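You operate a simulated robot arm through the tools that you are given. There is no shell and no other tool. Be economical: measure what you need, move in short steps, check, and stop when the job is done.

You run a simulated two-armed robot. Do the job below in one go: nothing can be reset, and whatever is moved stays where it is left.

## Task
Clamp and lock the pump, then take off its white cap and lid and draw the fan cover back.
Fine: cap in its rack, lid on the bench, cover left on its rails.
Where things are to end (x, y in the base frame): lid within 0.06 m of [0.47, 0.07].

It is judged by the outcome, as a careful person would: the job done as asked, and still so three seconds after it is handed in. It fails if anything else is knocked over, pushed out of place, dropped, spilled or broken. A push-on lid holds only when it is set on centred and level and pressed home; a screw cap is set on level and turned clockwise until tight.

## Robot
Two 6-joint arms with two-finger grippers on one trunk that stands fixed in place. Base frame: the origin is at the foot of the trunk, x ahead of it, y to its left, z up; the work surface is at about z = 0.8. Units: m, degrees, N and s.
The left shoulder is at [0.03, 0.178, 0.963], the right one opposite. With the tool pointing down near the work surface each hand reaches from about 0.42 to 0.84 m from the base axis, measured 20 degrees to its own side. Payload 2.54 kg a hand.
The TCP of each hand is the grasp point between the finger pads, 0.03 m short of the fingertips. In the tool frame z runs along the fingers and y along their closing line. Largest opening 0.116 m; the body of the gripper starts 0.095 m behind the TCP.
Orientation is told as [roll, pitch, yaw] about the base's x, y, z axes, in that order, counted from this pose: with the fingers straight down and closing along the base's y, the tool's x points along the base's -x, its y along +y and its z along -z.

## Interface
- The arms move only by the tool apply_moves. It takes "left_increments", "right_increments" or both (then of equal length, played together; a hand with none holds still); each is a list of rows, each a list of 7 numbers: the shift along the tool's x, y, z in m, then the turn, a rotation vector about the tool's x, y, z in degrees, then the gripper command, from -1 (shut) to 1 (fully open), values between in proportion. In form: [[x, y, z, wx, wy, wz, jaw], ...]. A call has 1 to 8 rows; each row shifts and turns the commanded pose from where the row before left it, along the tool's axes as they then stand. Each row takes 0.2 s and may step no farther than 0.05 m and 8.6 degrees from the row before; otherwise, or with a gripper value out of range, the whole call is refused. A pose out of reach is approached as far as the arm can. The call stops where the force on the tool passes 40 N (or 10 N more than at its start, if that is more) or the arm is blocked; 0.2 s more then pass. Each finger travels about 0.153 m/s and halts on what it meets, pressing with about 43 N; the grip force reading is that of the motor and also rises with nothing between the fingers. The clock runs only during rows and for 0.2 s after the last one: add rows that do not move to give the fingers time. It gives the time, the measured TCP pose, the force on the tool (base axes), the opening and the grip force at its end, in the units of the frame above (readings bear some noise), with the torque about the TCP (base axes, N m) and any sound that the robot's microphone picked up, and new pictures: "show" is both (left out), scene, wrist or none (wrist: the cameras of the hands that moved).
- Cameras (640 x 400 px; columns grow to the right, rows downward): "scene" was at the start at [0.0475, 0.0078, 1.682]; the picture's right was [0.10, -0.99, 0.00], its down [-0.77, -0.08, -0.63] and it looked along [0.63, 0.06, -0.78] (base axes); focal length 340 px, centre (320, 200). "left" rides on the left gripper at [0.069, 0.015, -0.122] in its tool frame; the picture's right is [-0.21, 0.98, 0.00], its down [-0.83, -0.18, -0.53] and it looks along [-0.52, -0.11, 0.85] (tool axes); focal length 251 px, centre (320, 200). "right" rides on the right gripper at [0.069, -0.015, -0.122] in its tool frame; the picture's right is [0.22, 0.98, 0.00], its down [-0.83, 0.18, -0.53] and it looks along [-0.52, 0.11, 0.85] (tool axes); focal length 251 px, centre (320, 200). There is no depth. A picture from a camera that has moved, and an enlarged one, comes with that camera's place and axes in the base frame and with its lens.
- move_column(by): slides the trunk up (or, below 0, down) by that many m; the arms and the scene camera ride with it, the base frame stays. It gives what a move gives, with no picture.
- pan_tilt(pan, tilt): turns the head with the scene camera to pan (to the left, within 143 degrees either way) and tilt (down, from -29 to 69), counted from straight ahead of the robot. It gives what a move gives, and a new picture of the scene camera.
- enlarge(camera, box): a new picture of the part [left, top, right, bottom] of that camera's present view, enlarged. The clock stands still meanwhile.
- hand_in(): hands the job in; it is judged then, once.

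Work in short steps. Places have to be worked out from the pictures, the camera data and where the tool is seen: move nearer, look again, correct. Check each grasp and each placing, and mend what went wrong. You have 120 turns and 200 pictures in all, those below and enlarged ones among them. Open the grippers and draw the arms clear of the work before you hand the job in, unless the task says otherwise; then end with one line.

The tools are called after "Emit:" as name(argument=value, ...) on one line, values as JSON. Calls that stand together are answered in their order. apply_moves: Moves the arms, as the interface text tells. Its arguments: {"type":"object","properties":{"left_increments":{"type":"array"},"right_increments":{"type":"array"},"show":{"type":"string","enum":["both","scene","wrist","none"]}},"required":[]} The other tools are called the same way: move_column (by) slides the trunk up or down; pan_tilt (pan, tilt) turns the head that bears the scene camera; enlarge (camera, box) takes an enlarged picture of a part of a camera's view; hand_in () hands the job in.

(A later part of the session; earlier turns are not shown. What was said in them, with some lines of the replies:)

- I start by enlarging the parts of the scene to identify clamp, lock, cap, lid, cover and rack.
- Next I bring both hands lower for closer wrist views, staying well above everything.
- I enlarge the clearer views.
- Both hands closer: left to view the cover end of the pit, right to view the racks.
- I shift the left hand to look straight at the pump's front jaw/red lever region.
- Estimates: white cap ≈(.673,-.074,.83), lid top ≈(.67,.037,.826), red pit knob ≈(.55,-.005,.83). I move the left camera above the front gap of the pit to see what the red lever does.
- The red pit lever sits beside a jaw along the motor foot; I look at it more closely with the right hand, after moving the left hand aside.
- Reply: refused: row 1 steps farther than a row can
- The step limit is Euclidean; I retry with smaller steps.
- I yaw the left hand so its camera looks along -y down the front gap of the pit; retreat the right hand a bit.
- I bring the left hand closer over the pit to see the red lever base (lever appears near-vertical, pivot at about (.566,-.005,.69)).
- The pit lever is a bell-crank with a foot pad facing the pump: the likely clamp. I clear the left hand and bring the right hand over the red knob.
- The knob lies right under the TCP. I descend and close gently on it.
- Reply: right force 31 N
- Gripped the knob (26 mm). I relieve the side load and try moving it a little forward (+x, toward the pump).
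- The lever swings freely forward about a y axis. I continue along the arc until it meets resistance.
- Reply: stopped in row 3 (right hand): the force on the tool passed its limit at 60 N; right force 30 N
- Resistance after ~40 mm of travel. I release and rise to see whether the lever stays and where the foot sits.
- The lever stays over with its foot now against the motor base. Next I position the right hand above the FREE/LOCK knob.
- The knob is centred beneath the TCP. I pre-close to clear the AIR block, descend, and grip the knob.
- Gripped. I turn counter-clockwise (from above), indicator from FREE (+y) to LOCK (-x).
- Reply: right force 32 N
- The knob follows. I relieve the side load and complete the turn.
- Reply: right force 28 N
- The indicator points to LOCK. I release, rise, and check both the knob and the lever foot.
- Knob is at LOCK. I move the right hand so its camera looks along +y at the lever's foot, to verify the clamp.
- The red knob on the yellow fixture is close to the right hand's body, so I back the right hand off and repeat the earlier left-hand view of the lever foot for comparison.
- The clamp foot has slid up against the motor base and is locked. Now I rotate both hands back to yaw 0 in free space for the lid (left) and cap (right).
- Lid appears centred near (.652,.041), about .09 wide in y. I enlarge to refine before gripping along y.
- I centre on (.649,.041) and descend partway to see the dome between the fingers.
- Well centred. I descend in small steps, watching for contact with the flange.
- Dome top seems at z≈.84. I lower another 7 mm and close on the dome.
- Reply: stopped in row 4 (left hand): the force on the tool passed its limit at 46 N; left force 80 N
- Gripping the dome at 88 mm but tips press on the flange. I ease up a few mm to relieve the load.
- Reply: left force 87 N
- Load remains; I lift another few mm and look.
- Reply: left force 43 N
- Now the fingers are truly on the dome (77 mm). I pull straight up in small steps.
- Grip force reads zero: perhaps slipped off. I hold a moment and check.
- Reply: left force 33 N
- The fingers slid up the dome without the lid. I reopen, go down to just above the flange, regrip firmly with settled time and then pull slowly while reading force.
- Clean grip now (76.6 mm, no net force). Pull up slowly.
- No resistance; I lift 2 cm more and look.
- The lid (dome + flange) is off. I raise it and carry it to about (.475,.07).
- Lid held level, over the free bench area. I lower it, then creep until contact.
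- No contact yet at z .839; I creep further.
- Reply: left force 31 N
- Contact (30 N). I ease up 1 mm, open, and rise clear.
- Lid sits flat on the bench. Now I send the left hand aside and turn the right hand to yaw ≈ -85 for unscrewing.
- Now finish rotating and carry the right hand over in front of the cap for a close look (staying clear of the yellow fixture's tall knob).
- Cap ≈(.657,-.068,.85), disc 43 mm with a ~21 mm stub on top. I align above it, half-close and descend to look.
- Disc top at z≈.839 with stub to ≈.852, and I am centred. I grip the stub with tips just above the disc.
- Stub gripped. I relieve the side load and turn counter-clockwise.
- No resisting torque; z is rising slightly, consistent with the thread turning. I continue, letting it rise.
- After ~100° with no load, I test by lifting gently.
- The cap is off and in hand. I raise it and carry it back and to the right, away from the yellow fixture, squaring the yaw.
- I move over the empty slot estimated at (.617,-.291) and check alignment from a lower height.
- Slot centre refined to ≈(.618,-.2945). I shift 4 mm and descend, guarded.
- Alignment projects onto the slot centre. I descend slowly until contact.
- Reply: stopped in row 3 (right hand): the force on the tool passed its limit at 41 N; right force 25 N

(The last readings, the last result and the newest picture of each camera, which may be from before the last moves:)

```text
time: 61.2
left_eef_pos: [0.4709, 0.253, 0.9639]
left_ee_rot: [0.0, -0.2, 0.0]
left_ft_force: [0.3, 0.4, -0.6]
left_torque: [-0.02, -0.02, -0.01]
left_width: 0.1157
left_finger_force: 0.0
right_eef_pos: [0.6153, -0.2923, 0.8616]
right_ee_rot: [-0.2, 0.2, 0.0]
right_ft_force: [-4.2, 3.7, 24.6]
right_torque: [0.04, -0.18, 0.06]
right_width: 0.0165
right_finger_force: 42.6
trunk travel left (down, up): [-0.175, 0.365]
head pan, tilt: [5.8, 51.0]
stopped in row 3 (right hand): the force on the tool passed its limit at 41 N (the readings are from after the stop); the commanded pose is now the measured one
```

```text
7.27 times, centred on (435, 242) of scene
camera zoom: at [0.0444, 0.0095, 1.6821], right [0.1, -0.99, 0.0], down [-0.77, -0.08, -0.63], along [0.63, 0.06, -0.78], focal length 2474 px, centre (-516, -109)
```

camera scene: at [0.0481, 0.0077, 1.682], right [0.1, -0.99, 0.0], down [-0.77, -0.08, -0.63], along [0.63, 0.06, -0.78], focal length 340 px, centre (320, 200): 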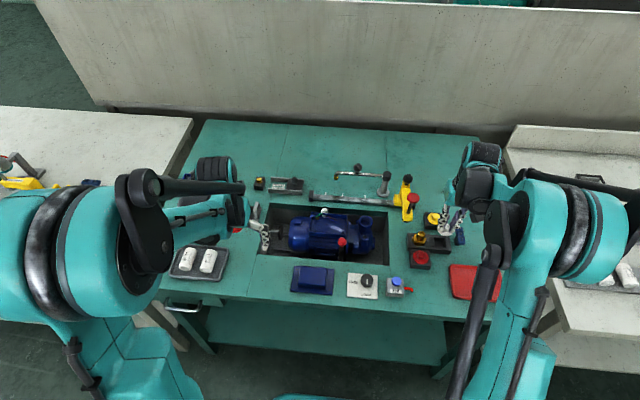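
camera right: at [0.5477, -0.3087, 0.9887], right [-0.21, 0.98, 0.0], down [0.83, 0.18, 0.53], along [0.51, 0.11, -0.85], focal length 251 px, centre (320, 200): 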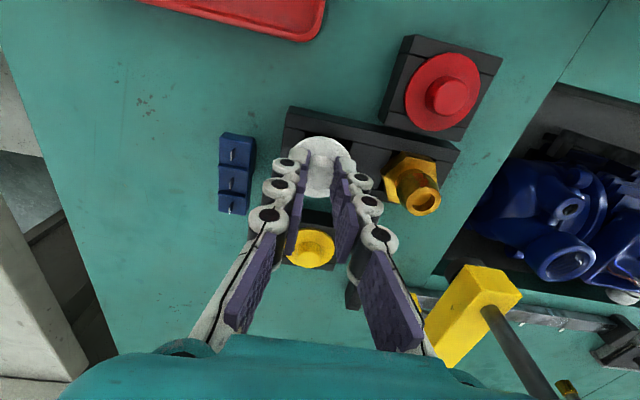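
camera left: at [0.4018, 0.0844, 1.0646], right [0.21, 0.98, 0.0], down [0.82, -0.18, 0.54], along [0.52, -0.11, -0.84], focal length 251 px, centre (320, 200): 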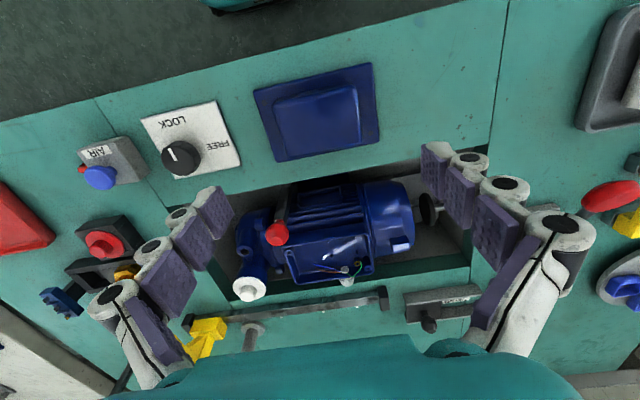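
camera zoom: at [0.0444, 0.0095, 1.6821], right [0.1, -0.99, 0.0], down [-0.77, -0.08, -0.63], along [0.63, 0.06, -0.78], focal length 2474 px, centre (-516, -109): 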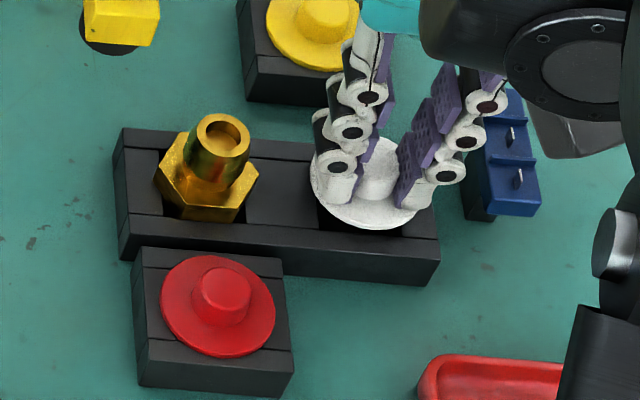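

Contact at TCP z .862, with side forces pointing -x,+y: the plug catches on an edge. I lift slightly, shift 3 mm that way and retry.

Emit:
apply_moves(right_increments=[[0, 0, -0.005, 0, 0, 0, -1], [0.003, 0.003, 0, 0, 0, 0, -1], [0, 0, 0.003, 0, 0, 0, -1], [0, 0, 0.003, 0, 0, 0, -1], [0, 0, 0.003, 0, 0, 0, -1], [0, 0, 0.003, 0, 0, 0, -1]], show="wrist")

Emit:
enlarge(camera="scene", box=[400, 215, 470, 270])

Emit:
enlarge(camera="right", box=[240, 90, 440, 240])

```text
time: 62.6
left_eef_pos: [0.4701, 0.251, 0.9636]
left_ee_rot: [-0.1, -0.1, 0.0]
left_ft_force: [1.2, -0.2, 0.8]
left_torque: [-0.02, 0.0, 0.01]
left_width: 0.116
left_finger_force: 0.1
right_eef_pos: [0.6138, -0.291, 0.8551]
right_ee_rot: [-0.2, 0.3, 0.0]
right_ft_force: [3.1, -3.1, 25.1]
right_torque: [0.02, 0.24, 0.05]
right_width: 0.0152
right_finger_force: 41.6
trunk travel left (down, up): [-0.175, 0.365]
head pan, tilt: [5.8, 51.0]
camera right: at [0.5442, -0.3059, 0.9765], right [-0.21, 0.98, 0.0], down [0.83, 0.18, 0.53], along [0.52, 0.11, -0.85], focal length 251 px, centre (320, 200)
```

right: 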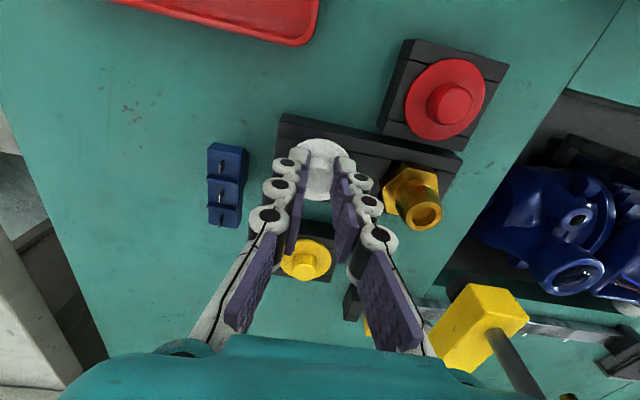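

```text
7.27 times, centred on (435, 242) of scene
camera zoom: at [0.0458, 0.0085, 1.6823], right [0.1, -0.99, 0.0], down [-0.77, -0.08, -0.63], along [0.63, 0.06, -0.78], focal length 2474 px, centre (-516, -109)
```

zoom: 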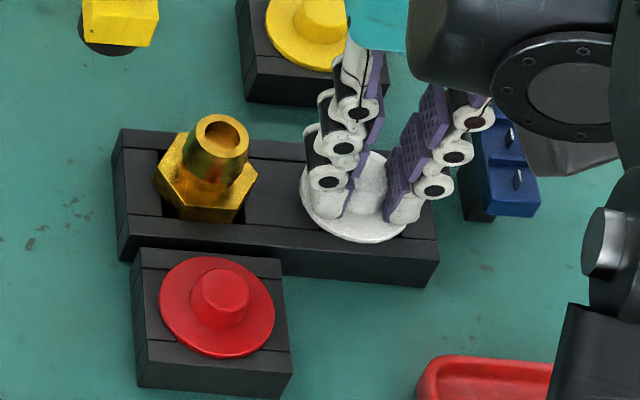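

```text
2.67 times, centred on (340, 165) of right
camera zoom: at [0.5442, -0.3059, 0.9765], right [-0.21, 0.98, 0.0], down [0.83, 0.18, 0.53], along [0.52, 0.11, -0.85], focal length 670 px, centre (267, 293)
```

zoom: 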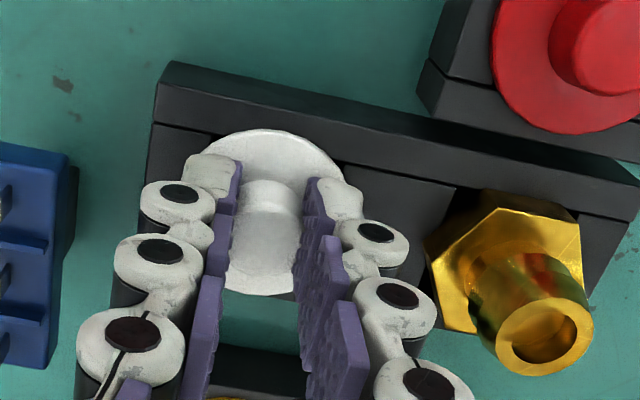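

It dropped 7 mm further and seated with the disc on the rack. I release and rise to check.

Emit:
apply_moves(right_increments=[[0, 0, -0.001, 0, 0, 0, -1], [0, 0, 0, 0, 0, 0, -0.5], [0, 0, 0, 0, 0, 0, -0.3], [0, 0, -0.02, 0, 0, 0, -0.3], [0, 0, -0.04, 0, 0, 0, -0.3], [0.04, 0, -0.02, 0, 0, 0, 0], [0.04, 0, 0, 0, 0, 0, 0.5]], show="wrist")

Emit:
enlarge(camera="scene", box=[400, 215, 470, 270])

Emit:
enlarge(camera="right", box=[220, 130, 420, 290])

```text
time: 64.2
left_eef_pos: [0.4694, 0.2519, 0.9641]
left_ee_rot: [0.0, -0.1, 0.1]
left_ft_force: [-0.1, 0.4, -0.5]
left_torque: [-0.03, 0.03, 0.0]
left_width: 0.1162
left_finger_force: 0.1
right_eef_pos: [0.533, -0.2903, 0.9348]
right_ee_rot: [-0.2, 0.4, -0.2]
right_ft_force: [0.3, -0.6, -0.1]
right_torque: [0.03, -0.01, -0.01]
right_width: 0.087
right_finger_force: 0.1
trunk travel left (down, up): [-0.175, 0.365]
head pan, tilt: [5.8, 51.0]
camera right: at [0.4643, -0.3058, 1.0572], right [-0.21, 0.98, 0.0], down [0.83, 0.18, 0.53], along [0.52, 0.11, -0.85], focal length 251 px, centre (320, 200)
```

right: 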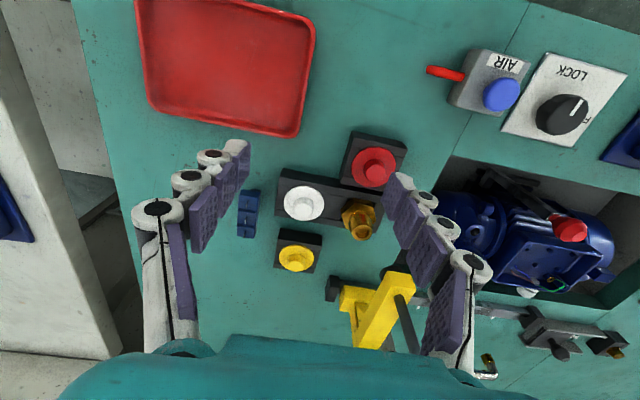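

```text
7.27 times, centred on (435, 242) of scene
camera zoom: at [0.0468, 0.0078, 1.682], right [0.1, -0.99, 0.0], down [-0.77, -0.08, -0.63], along [0.63, 0.06, -0.78], focal length 2474 px, centre (-516, -109)
```

zoom: 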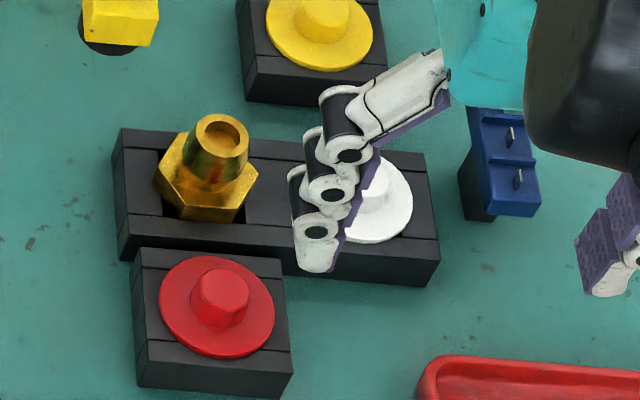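

```text
2.50 times, centred on (320, 210) of right
camera zoom: at [0.4643, -0.3058, 1.0572], right [-0.21, 0.98, 0.0], down [0.83, 0.18, 0.53], along [0.52, 0.11, -0.85], focal length 629 px, centre (320, 175)
```

zoom: 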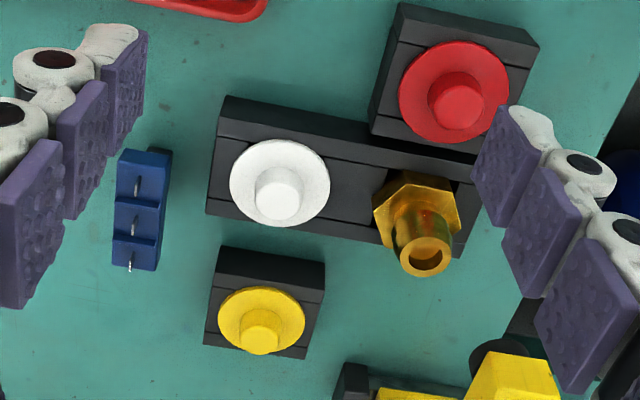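

Cap seated in its rack. Now the left hand goes over the fan cover tab; right hand backs off.

Emit:
apply_moves(left_increments=[[0, -0.04, 0, 0, 0, 0, 1], [0, -0.04, 0, 0, 0, 0, 1], [-0.04, -0.03, 0, 0, 0, 0, 0.5], [-0.045, 0, 0, 0, 0, 0, 0], [-0.045, 0, 0, 0, 0, 0, 0], [-0.04, 0, 0.02, 0, 0, 0, 0], [0, 0, 0.02, 0, 0, 0, 0]], right_increments=[[0.03, -0.01, 0, 0, 0, 0, 1], [0.03, -0.01, 0, 0, 0, 0, 1], [0, 0, 0, 0, 0, 0, 1], [0, 0, 0, 0, 0, 0, 1], [0, 0, 0, 0, 0, 0, 1], [0, 0, 0, 0, 0, 0, 1], [0, 0, 0, 0, 0, 0, 1]])

Emit:
enlarge(camera="left", box=[220, 60, 460, 240])

```text
time: 65.8
left_eef_pos: [0.6415, 0.1412, 0.9227]
left_ee_rot: [0.1, -0.1, 0.0]
left_ft_force: [-0.1, 0.2, 0.0]
left_torque: [-0.02, 0.0, -0.02]
left_width: 0.0579
left_finger_force: 0.1
right_eef_pos: [0.4748, -0.3098, 0.9351]
right_ee_rot: [-0.2, 0.4, 0.0]
right_ft_force: [0.5, 0.5, -0.3]
right_torque: [0.02, -0.02, 0.01]
right_width: 0.1161
right_finger_force: 0.0
trunk travel left (down, up): [-0.175, 0.365]
head pan, tilt: [5.8, 51.0]
camera scene: at [0.0471, 0.0076, 1.682], right [0.1, -0.99, 0.0], down [-0.77, -0.08, -0.63], along [0.63, 0.06, -0.78], focal length 340 px, centre (320, 200)
camera right: at [0.4049, -0.3255, 1.0569], right [-0.21, 0.98, 0.0], down [0.83, 0.18, 0.53], along [0.52, 0.11, -0.85], focal length 251 px, centre (320, 200)
camera left: at [0.5728, 0.1553, 1.0454], right [0.21, 0.98, 0.0], down [0.82, -0.18, 0.54], along [0.52, -0.11, -0.84], focal length 251 px, centre (320, 200)
```

scene: 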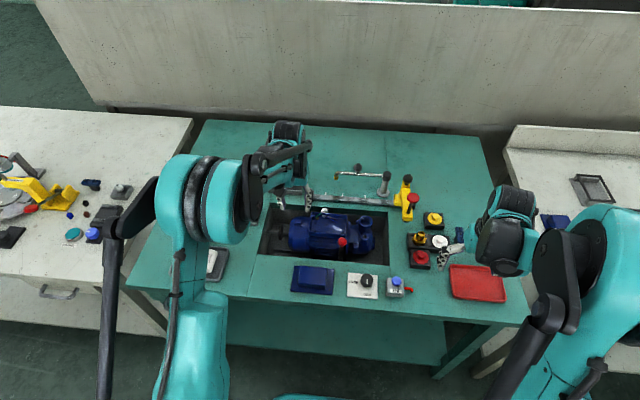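
right: 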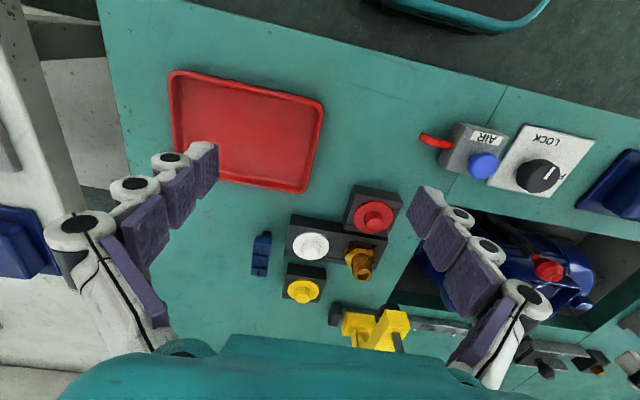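
left: 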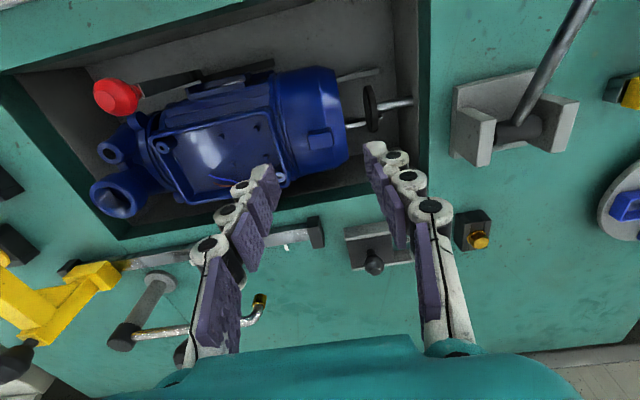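

```text
2.22 times, centred on (340, 150) of left
camera zoom: at [0.5728, 0.1553, 1.0454], right [0.21, 0.98, 0.0], down [0.82, -0.18, 0.54], along [0.52, -0.11, -0.84], focal length 559 px, centre (276, 311)
```

zoom: 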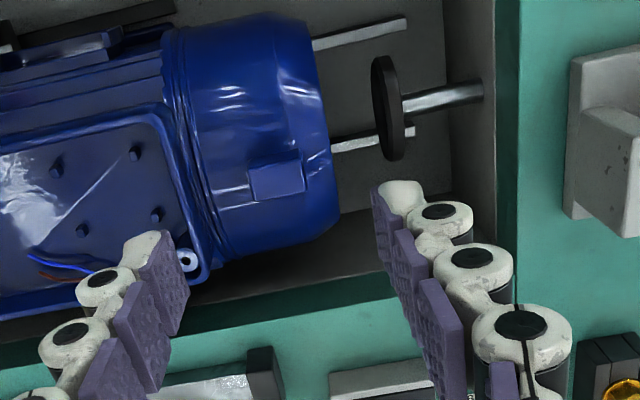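

Tab at ≈(.65,.138), ~24 mm long in y. I align, descend with guard, and close on it along y.

Emit:
apply_moves(left_increments=[[-0.0085, -0.003, 0.03, 0, 0, 0, -0.1], [0, 0, 0.025, 0, 0, 0, -0.1], [0, 0, 0.01, 0, 0, 0, -0.1], [0, 0, 0, 0, 0, 0, -0.1]], show="wrist")

Emit:
enlarge(camera="left", box=[220, 80, 440, 260])

```text
time: 66.8
left_eef_pos: [0.6507, 0.138, 0.8588]
left_ee_rot: [-0.1, -0.1, 0.0]
left_ft_force: [0.1, 0.0, -0.1]
left_torque: [0.0, 0.01, -0.01]
left_width: 0.0524
left_finger_force: 0.1
right_eef_pos: [0.4738, -0.3107, 0.9348]
right_ee_rot: [-0.1, 0.5, 0.0]
right_ft_force: [-0.1, 0.0, -0.1]
right_torque: [-0.02, -0.02, 0.02]
right_width: 0.1159
right_finger_force: 0.1
trunk travel left (down, up): [-0.175, 0.365]
head pan, tilt: [5.8, 51.0]
camera left: at [0.5814, 0.152, 0.9805], right [0.21, 0.98, 0.0], down [0.82, -0.18, 0.54], along [0.52, -0.11, -0.84], focal length 251 px, centre (320, 200)
```

left: 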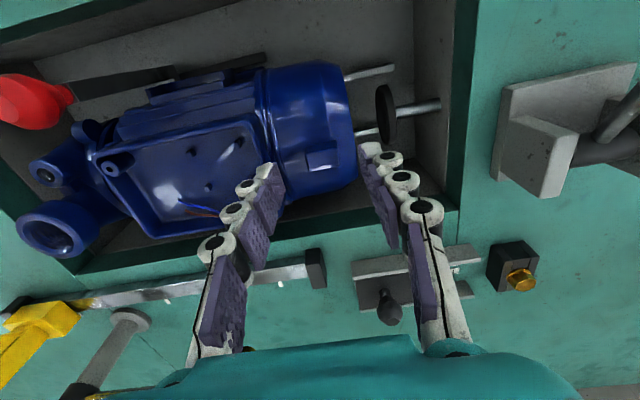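

```text
2.22 times, centred on (330, 170) of left
camera zoom: at [0.5814, 0.152, 0.9805], right [0.21, 0.98, 0.0], down [0.82, -0.18, 0.54], along [0.52, -0.11, -0.84], focal length 559 px, centre (298, 267)
```

zoom: 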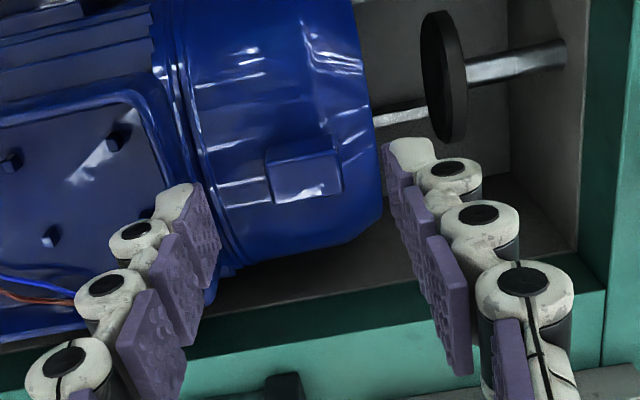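

Tab top near z≈.825 at (.644,.140). I descend another 15 mm and close on it.

Emit:
apply_moves(left_increments=[[0.004, 0.003, 0.008, 0, 0, 0, -0.1], [0, 0, 0.007, 0, 0, 0, -0.1], [0, 0, 0, 0, 0, 0, -1], [0, 0, 0, 0, 0, 0, -1]], show="wrist")

Emit:
enlarge(camera="left", box=[220, 80, 440, 260])

```text
time: 67.8
left_eef_pos: [0.6461, 0.1409, 0.8444]
left_ee_rot: [0.1, -0.1, 0.0]
left_ft_force: [0.4, -2.9, 1.1]
left_torque: [-0.11, -0.09, -0.16]
left_width: 0.0234
left_finger_force: 42.7
right_eef_pos: [0.4735, -0.3103, 0.9348]
right_ee_rot: [-0.1, 0.4, 0.0]
right_ft_force: [-0.1, 0.4, 0.6]
right_torque: [-0.01, 0.02, -0.03]
right_width: 0.1159
right_finger_force: 0.0
trunk travel left (down, up): [-0.175, 0.365]
head pan, tilt: [5.8, 51.0]
camera left: at [0.5776, 0.1545, 0.9653], right [0.22, 0.98, 0.0], down [0.82, -0.18, 0.54], along [0.52, -0.11, -0.84], focal length 251 px, centre (320, 200)
```

left: 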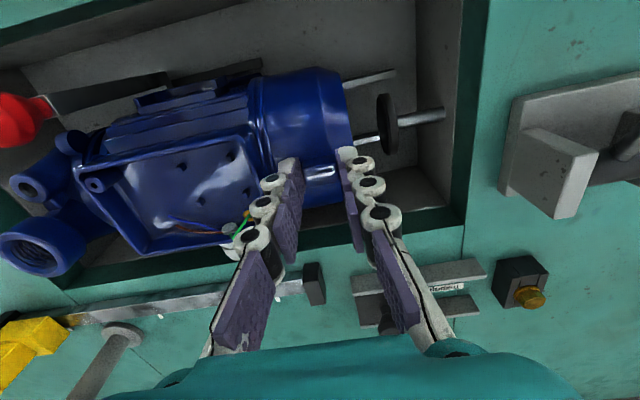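

```text
2.22 times, centred on (330, 170) of left
camera zoom: at [0.5776, 0.1545, 0.9653], right [0.22, 0.98, 0.0], down [0.82, -0.18, 0.54], along [0.52, -0.11, -0.84], focal length 559 px, centre (298, 267)
```

zoom: 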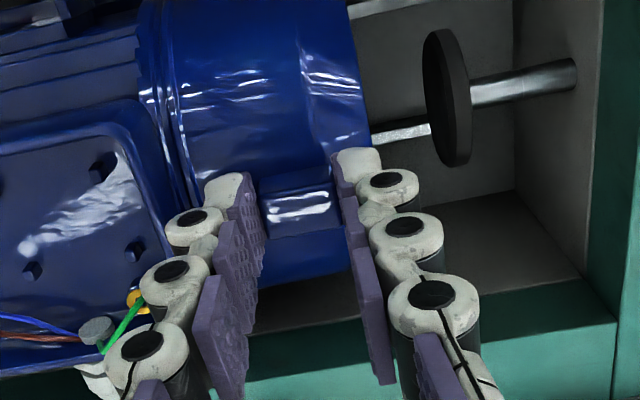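

Tab gripped (23 mm). I draw it back along +y in small steps, watching force.

Emit:
apply_moves(left_increments=[[0, 0.004, 0, 0, 0, 0, -1], [0, 0.004, 0, 0, 0, 0, -1], [0, 0.004, 0, 0, 0, 0, -1], [0, 0, 0, 0, 0, 0, -1]], show="wrist")

Emit:
enlarge(camera="left", box=[220, 60, 460, 240])

```text
time: 68.8
left_eef_pos: [0.6458, 0.1537, 0.8442]
left_ee_rot: [0.2, -0.1, 0.1]
left_ft_force: [-0.3, 0.3, 0.6]
left_torque: [0.0, 0.02, 0.03]
left_width: 0.0231
left_finger_force: 43.2
right_eef_pos: [0.4749, -0.3101, 0.9345]
right_ee_rot: [-0.3, 0.4, 0.0]
right_ft_force: [0.2, 0.0, 0.0]
right_torque: [0.03, 0.0, -0.02]
right_width: 0.1159
right_finger_force: 0.0
trunk travel left (down, up): [-0.175, 0.365]
head pan, tilt: [5.8, 51.0]
camera left: at [0.5775, 0.1672, 0.965], right [0.21, 0.98, 0.0], down [0.82, -0.18, 0.54], along [0.52, -0.11, -0.84], focal length 251 px, centre (320, 200)
```

left: 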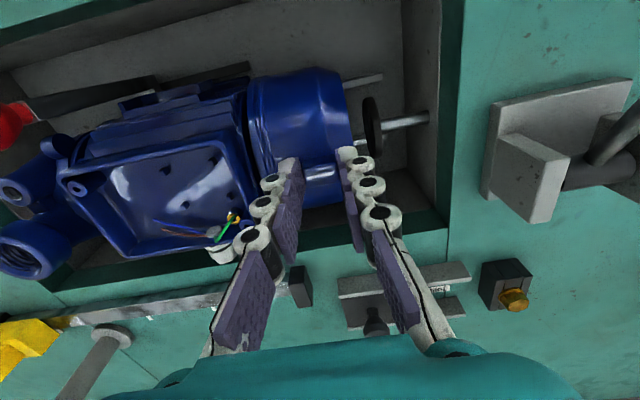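

```text
2.22 times, centred on (340, 150) of left
camera zoom: at [0.5775, 0.1672, 0.965], right [0.21, 0.98, 0.0], down [0.82, -0.18, 0.54], along [0.52, -0.11, -0.84], focal length 559 px, centre (276, 311)
```

zoom: 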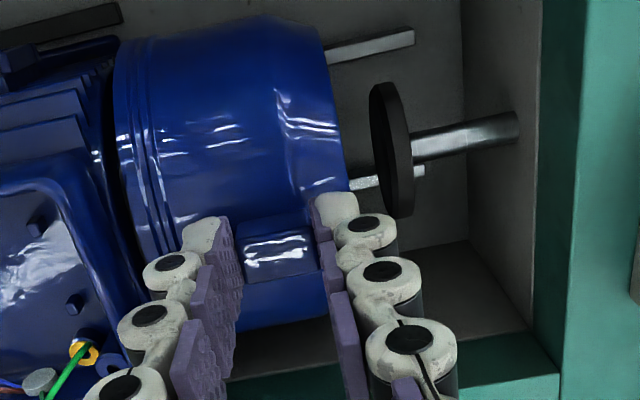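

The cover slides freely; a gap opens at the motor. I continue gently towards the stop.

Emit:
apply_moves(left_increments=[[0, 0.003, 0, 0, 0, 0, -1], [0, 0.003, 0, 0, 0, 0, -1], [0, 0.003, 0, 0, 0, 0, -1], [0, 0.003, 0, 0, 0, 0, -1], [0, 0, 0, 0, 0, 0, -1]], show="wrist")

Emit:
enlarge(camera="left", box=[220, 60, 460, 240])

```text
time: 70.0
left_eef_pos: [0.6468, 0.1653, 0.8443]
left_ee_rot: [0.0, -0.2, 0.1]
left_ft_force: [0.0, 0.5, 0.4]
left_torque: [-0.03, 0.04, -0.01]
left_width: 0.0229
left_finger_force: 42.5
right_eef_pos: [0.474, -0.3098, 0.9356]
right_ee_rot: [-0.2, 0.4, 0.0]
right_ft_force: [1.2, -1.2, -0.2]
right_torque: [0.01, 0.01, -0.01]
right_width: 0.1161
right_finger_force: 0.0
trunk travel left (down, up): [-0.175, 0.365]
head pan, tilt: [5.8, 51.0]
camera left: at [0.5774, 0.1795, 0.9651], right [0.21, 0.98, 0.0], down [0.82, -0.18, 0.54], along [0.52, -0.11, -0.84], focal length 251 px, centre (320, 200)
```

left: 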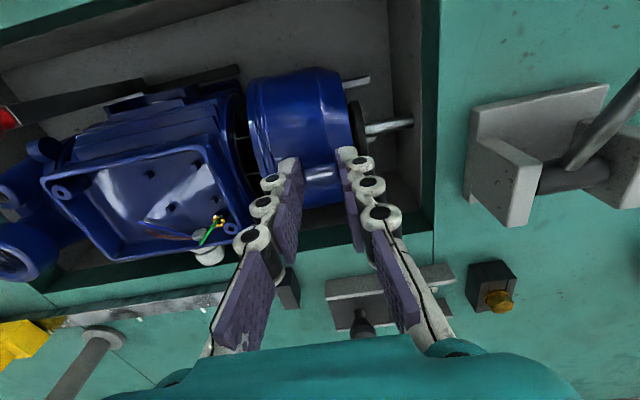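

```text
2.22 times, centred on (340, 150) of left
camera zoom: at [0.5774, 0.1795, 0.9651], right [0.21, 0.98, 0.0], down [0.82, -0.18, 0.54], along [0.52, -0.11, -0.84], focal length 559 px, centre (276, 311)
```

zoom: 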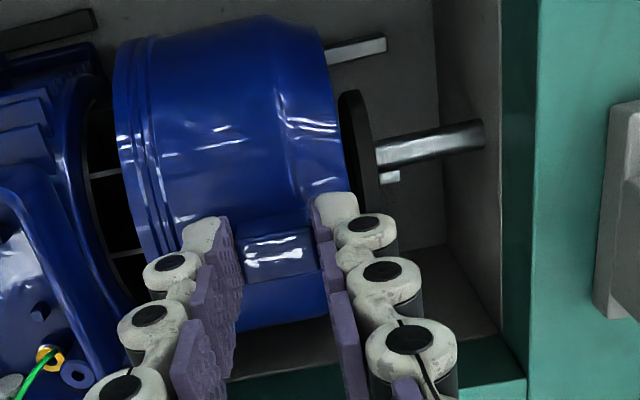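

Drawn 24 mm, disc nearly touching. I move on in 2 mm steps until it meets something.

Emit:
apply_moves(left_increments=[[0, 0.002, 0, 0, 0, 0, -1], [0, 0.002, 0, 0, 0, 0, -1], [0, 0.002, 0, 0, 0, 0, -1], [0, 0.002, 0, 0, 0, 0, -1]], show="wrist")

Emit:
enlarge(camera="left", box=[220, 60, 460, 240])

```text
time: 71.0
left_eef_pos: [0.6463, 0.1713, 0.844]
left_ee_rot: [-0.1, -0.1, -0.1]
left_ft_force: [2.7, -9.5, 4.7]
left_torque: [-0.8, -0.22, -0.09]
left_width: 0.0233
left_finger_force: 43.1
right_eef_pos: [0.4733, -0.3112, 0.9342]
right_ee_rot: [-0.2, 0.3, 0.0]
right_ft_force: [-0.8, -0.6, 0.6]
right_torque: [0.01, 0.0, 0.0]
right_width: 0.1158
right_finger_force: 0.0
trunk travel left (down, up): [-0.175, 0.365]
head pan, tilt: [5.8, 51.0]
camera left: at [0.5772, 0.1856, 0.9659], right [0.22, 0.98, 0.0], down [0.82, -0.18, 0.54], along [0.52, -0.12, -0.84], focal length 251 px, centre (320, 200)
```

left: 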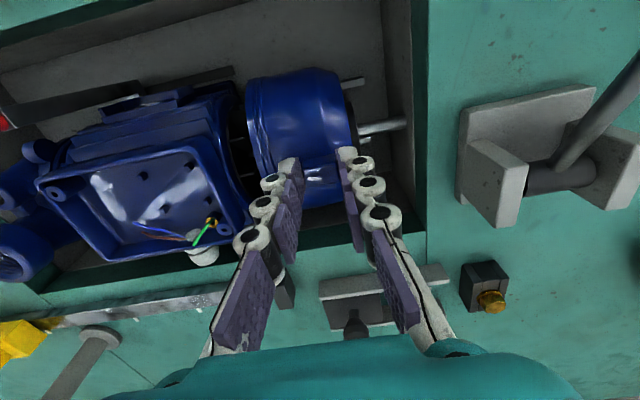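

```text
2.22 times, centred on (340, 150) of left
camera zoom: at [0.5772, 0.1856, 0.9659], right [0.22, 0.98, 0.0], down [0.82, -0.18, 0.54], along [0.52, -0.12, -0.84], focal length 559 px, centre (276, 311)
```

zoom: 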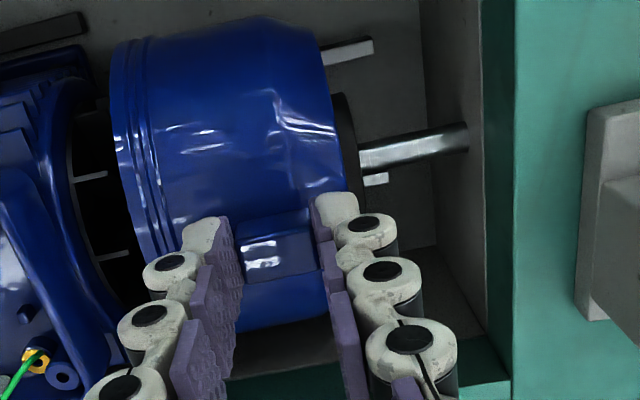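

The cover reached its stop (30 mm, 9.5 N) and still sits on the rails. I ease off, open slightly and rise.

Emit:
apply_moves(left_increments=[[0, -0.001, 0, 0, 0, 0, -1], [0, 0, 0, 0, 0, 0, -0.3], [0, 0, 0, 0, 0, 0, -0.2], [0, 0, -0.03, 0, 0, 0, -0.2], [0, 0, -0.04, 0, 0, 0, 0], [0.03, 0, -0.02, 0, 0, 0, 0.5], [0.03, 0, 0, 0, 0, 0, 1]])

Emit:
enlarge(camera="left", box=[200, 80, 440, 280])

Emit:
enlarge(camera="scene", box=[250, 190, 390, 300])

```text
time: 72.6
left_eef_pos: [0.5869, 0.1728, 0.932]
left_ee_rot: [-0.1, 0.0, 0.0]
left_ft_force: [-0.2, 0.1, 0.2]
left_torque: [-0.02, 0.01, -0.02]
left_width: 0.1158
left_finger_force: 0.1
right_eef_pos: [0.4736, -0.3102, 0.9345]
right_ee_rot: [-0.2, 0.4, 0.0]
right_ft_force: [-0.4, 0.3, -0.1]
right_torque: [0.0, 0.0, 0.0]
right_width: 0.1159
right_finger_force: 0.1
trunk travel left (down, up): [-0.175, 0.365]
head pan, tilt: [5.8, 51.0]
camera scene: at [0.0471, 0.0078, 1.682], right [0.1, -0.99, 0.0], down [-0.77, -0.08, -0.63], along [0.63, 0.06, -0.78], focal length 340 px, centre (320, 200)
camera left: at [0.5174, 0.1868, 1.0546], right [0.21, 0.98, 0.0], down [0.82, -0.18, 0.54], along [0.52, -0.11, -0.84], focal length 251 px, centre (320, 200)
```

scene: 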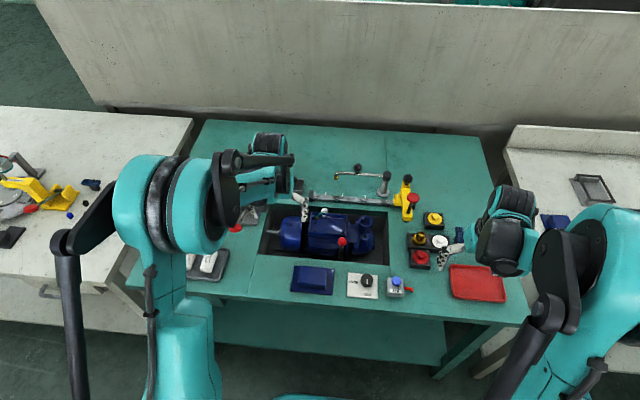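
left: 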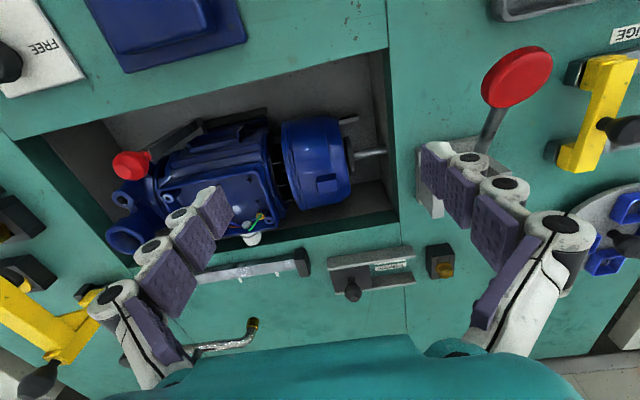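

```text
2.00 times, centred on (320, 180) of left
camera zoom: at [0.5174, 0.1868, 1.0546], right [0.21, 0.98, 0.0], down [0.82, -0.18, 0.54], along [0.52, -0.11, -0.84], focal length 503 px, centre (320, 240)
```

zoom: 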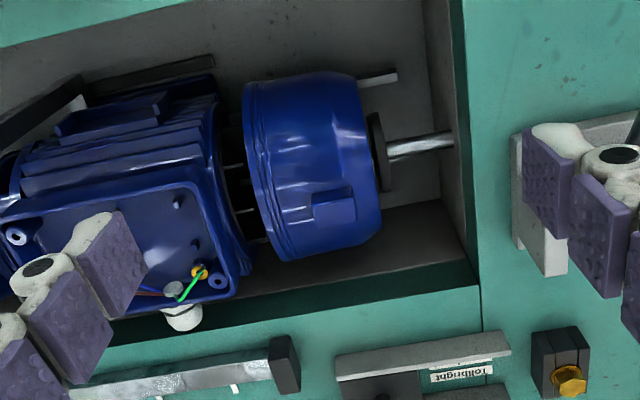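

```text
3.64 times, centred on (320, 245) of scene
camera zoom: at [0.0471, 0.0078, 1.682], right [0.1, -0.99, 0.0], down [-0.77, -0.08, -0.63], along [0.63, 0.06, -0.78], focal length 1237 px, centre (320, 36)
```

zoom: 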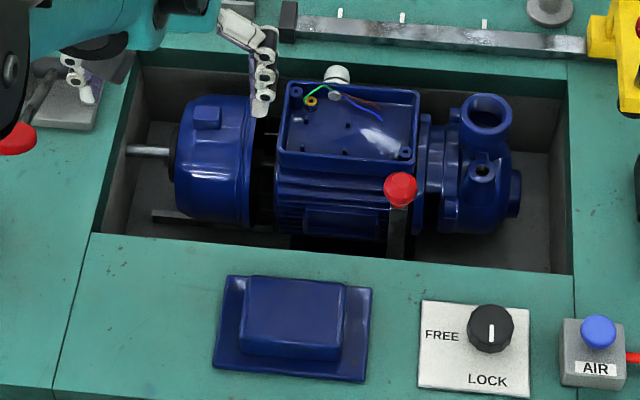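

Cover stays back on its rails, lid flat at (.47,.07), cap in rack, knob at LOCK, clamp lever still against its stop. I draw both arms clear and take a last look.

Emit:
apply_moves(left_increments=[[0.02, 0, -0.04, 0, 0, 0, 1], [0.03, 0.02, -0.03, 0, 0, 0, 1], [0.03, 0.02, -0.02, 0, 0, 0, 1], [0, 0.02, -0.02, 0, 0, 0, 1]], right_increments=[[0, 0, -0.04, 0, 0, 0, 1], [0, 0, -0.04, 0, 0, 0, 1], [0, 0, -0.03, 0, 0, 0, 1], [0, 0, 0, 0, 0, 0, 1]], show="scene")

Emit:
enlarge(camera="scene", box=[230, 170, 480, 310])

```text
time: 73.6
left_eef_pos: [0.5068, 0.2337, 1.0431]
left_ee_rot: [0.0, -0.2, 0.0]
left_ft_force: [0.7, -0.3, 0.6]
left_torque: [0.0, 0.03, 0.01]
left_width: 0.1159
left_finger_force: 0.1
right_eef_pos: [0.4747, -0.3105, 1.0453]
right_ee_rot: [-0.2, 0.4, 0.0]
right_ft_force: [0.5, 0.5, -1.4]
right_torque: [0.02, 0.06, 0.0]
right_width: 0.1158
right_finger_force: 0.0
trunk travel left (down, up): [-0.175, 0.365]
head pan, tilt: [5.8, 51.0]
camera scene: at [0.0487, 0.0083, 1.6819], right [0.1, -0.99, 0.0], down [-0.77, -0.08, -0.63], along [0.63, 0.06, -0.78], focal length 340 px, centre (320, 200)
```

scene: 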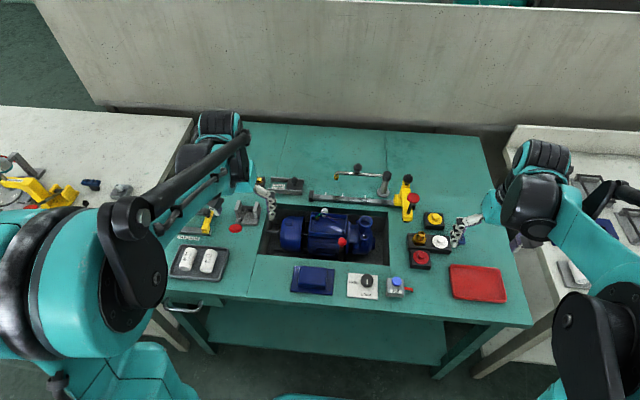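

```text
2.56 times, centred on (355, 240) of scene
camera zoom: at [0.0487, 0.0083, 1.6819], right [0.1, -0.99, 0.0], down [-0.77, -0.08, -0.63], along [0.63, 0.06, -0.78], focal length 871 px, centre (230, 98)
```

zoom: 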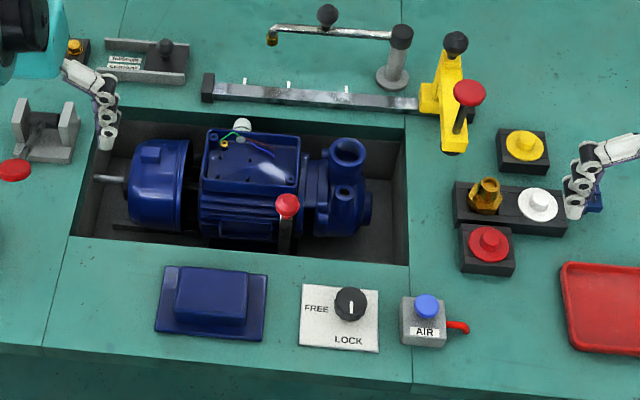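

Everything is in its wanted state and nothing else has moved, so I hand in.

Emit:
hand_in()

```text
The job is handed in.
```

I handed the job in: pump clamped with the pit lever and set to LOCK, white cap in the long black rack, lid on the bench at about (0.47, 0.07), fan cover drawn back 30 mm to its stop on the rails. Two choices were my reading of the scene: that this lever is the pump clamp, and that the long rack's empty slot is the cap's rack.
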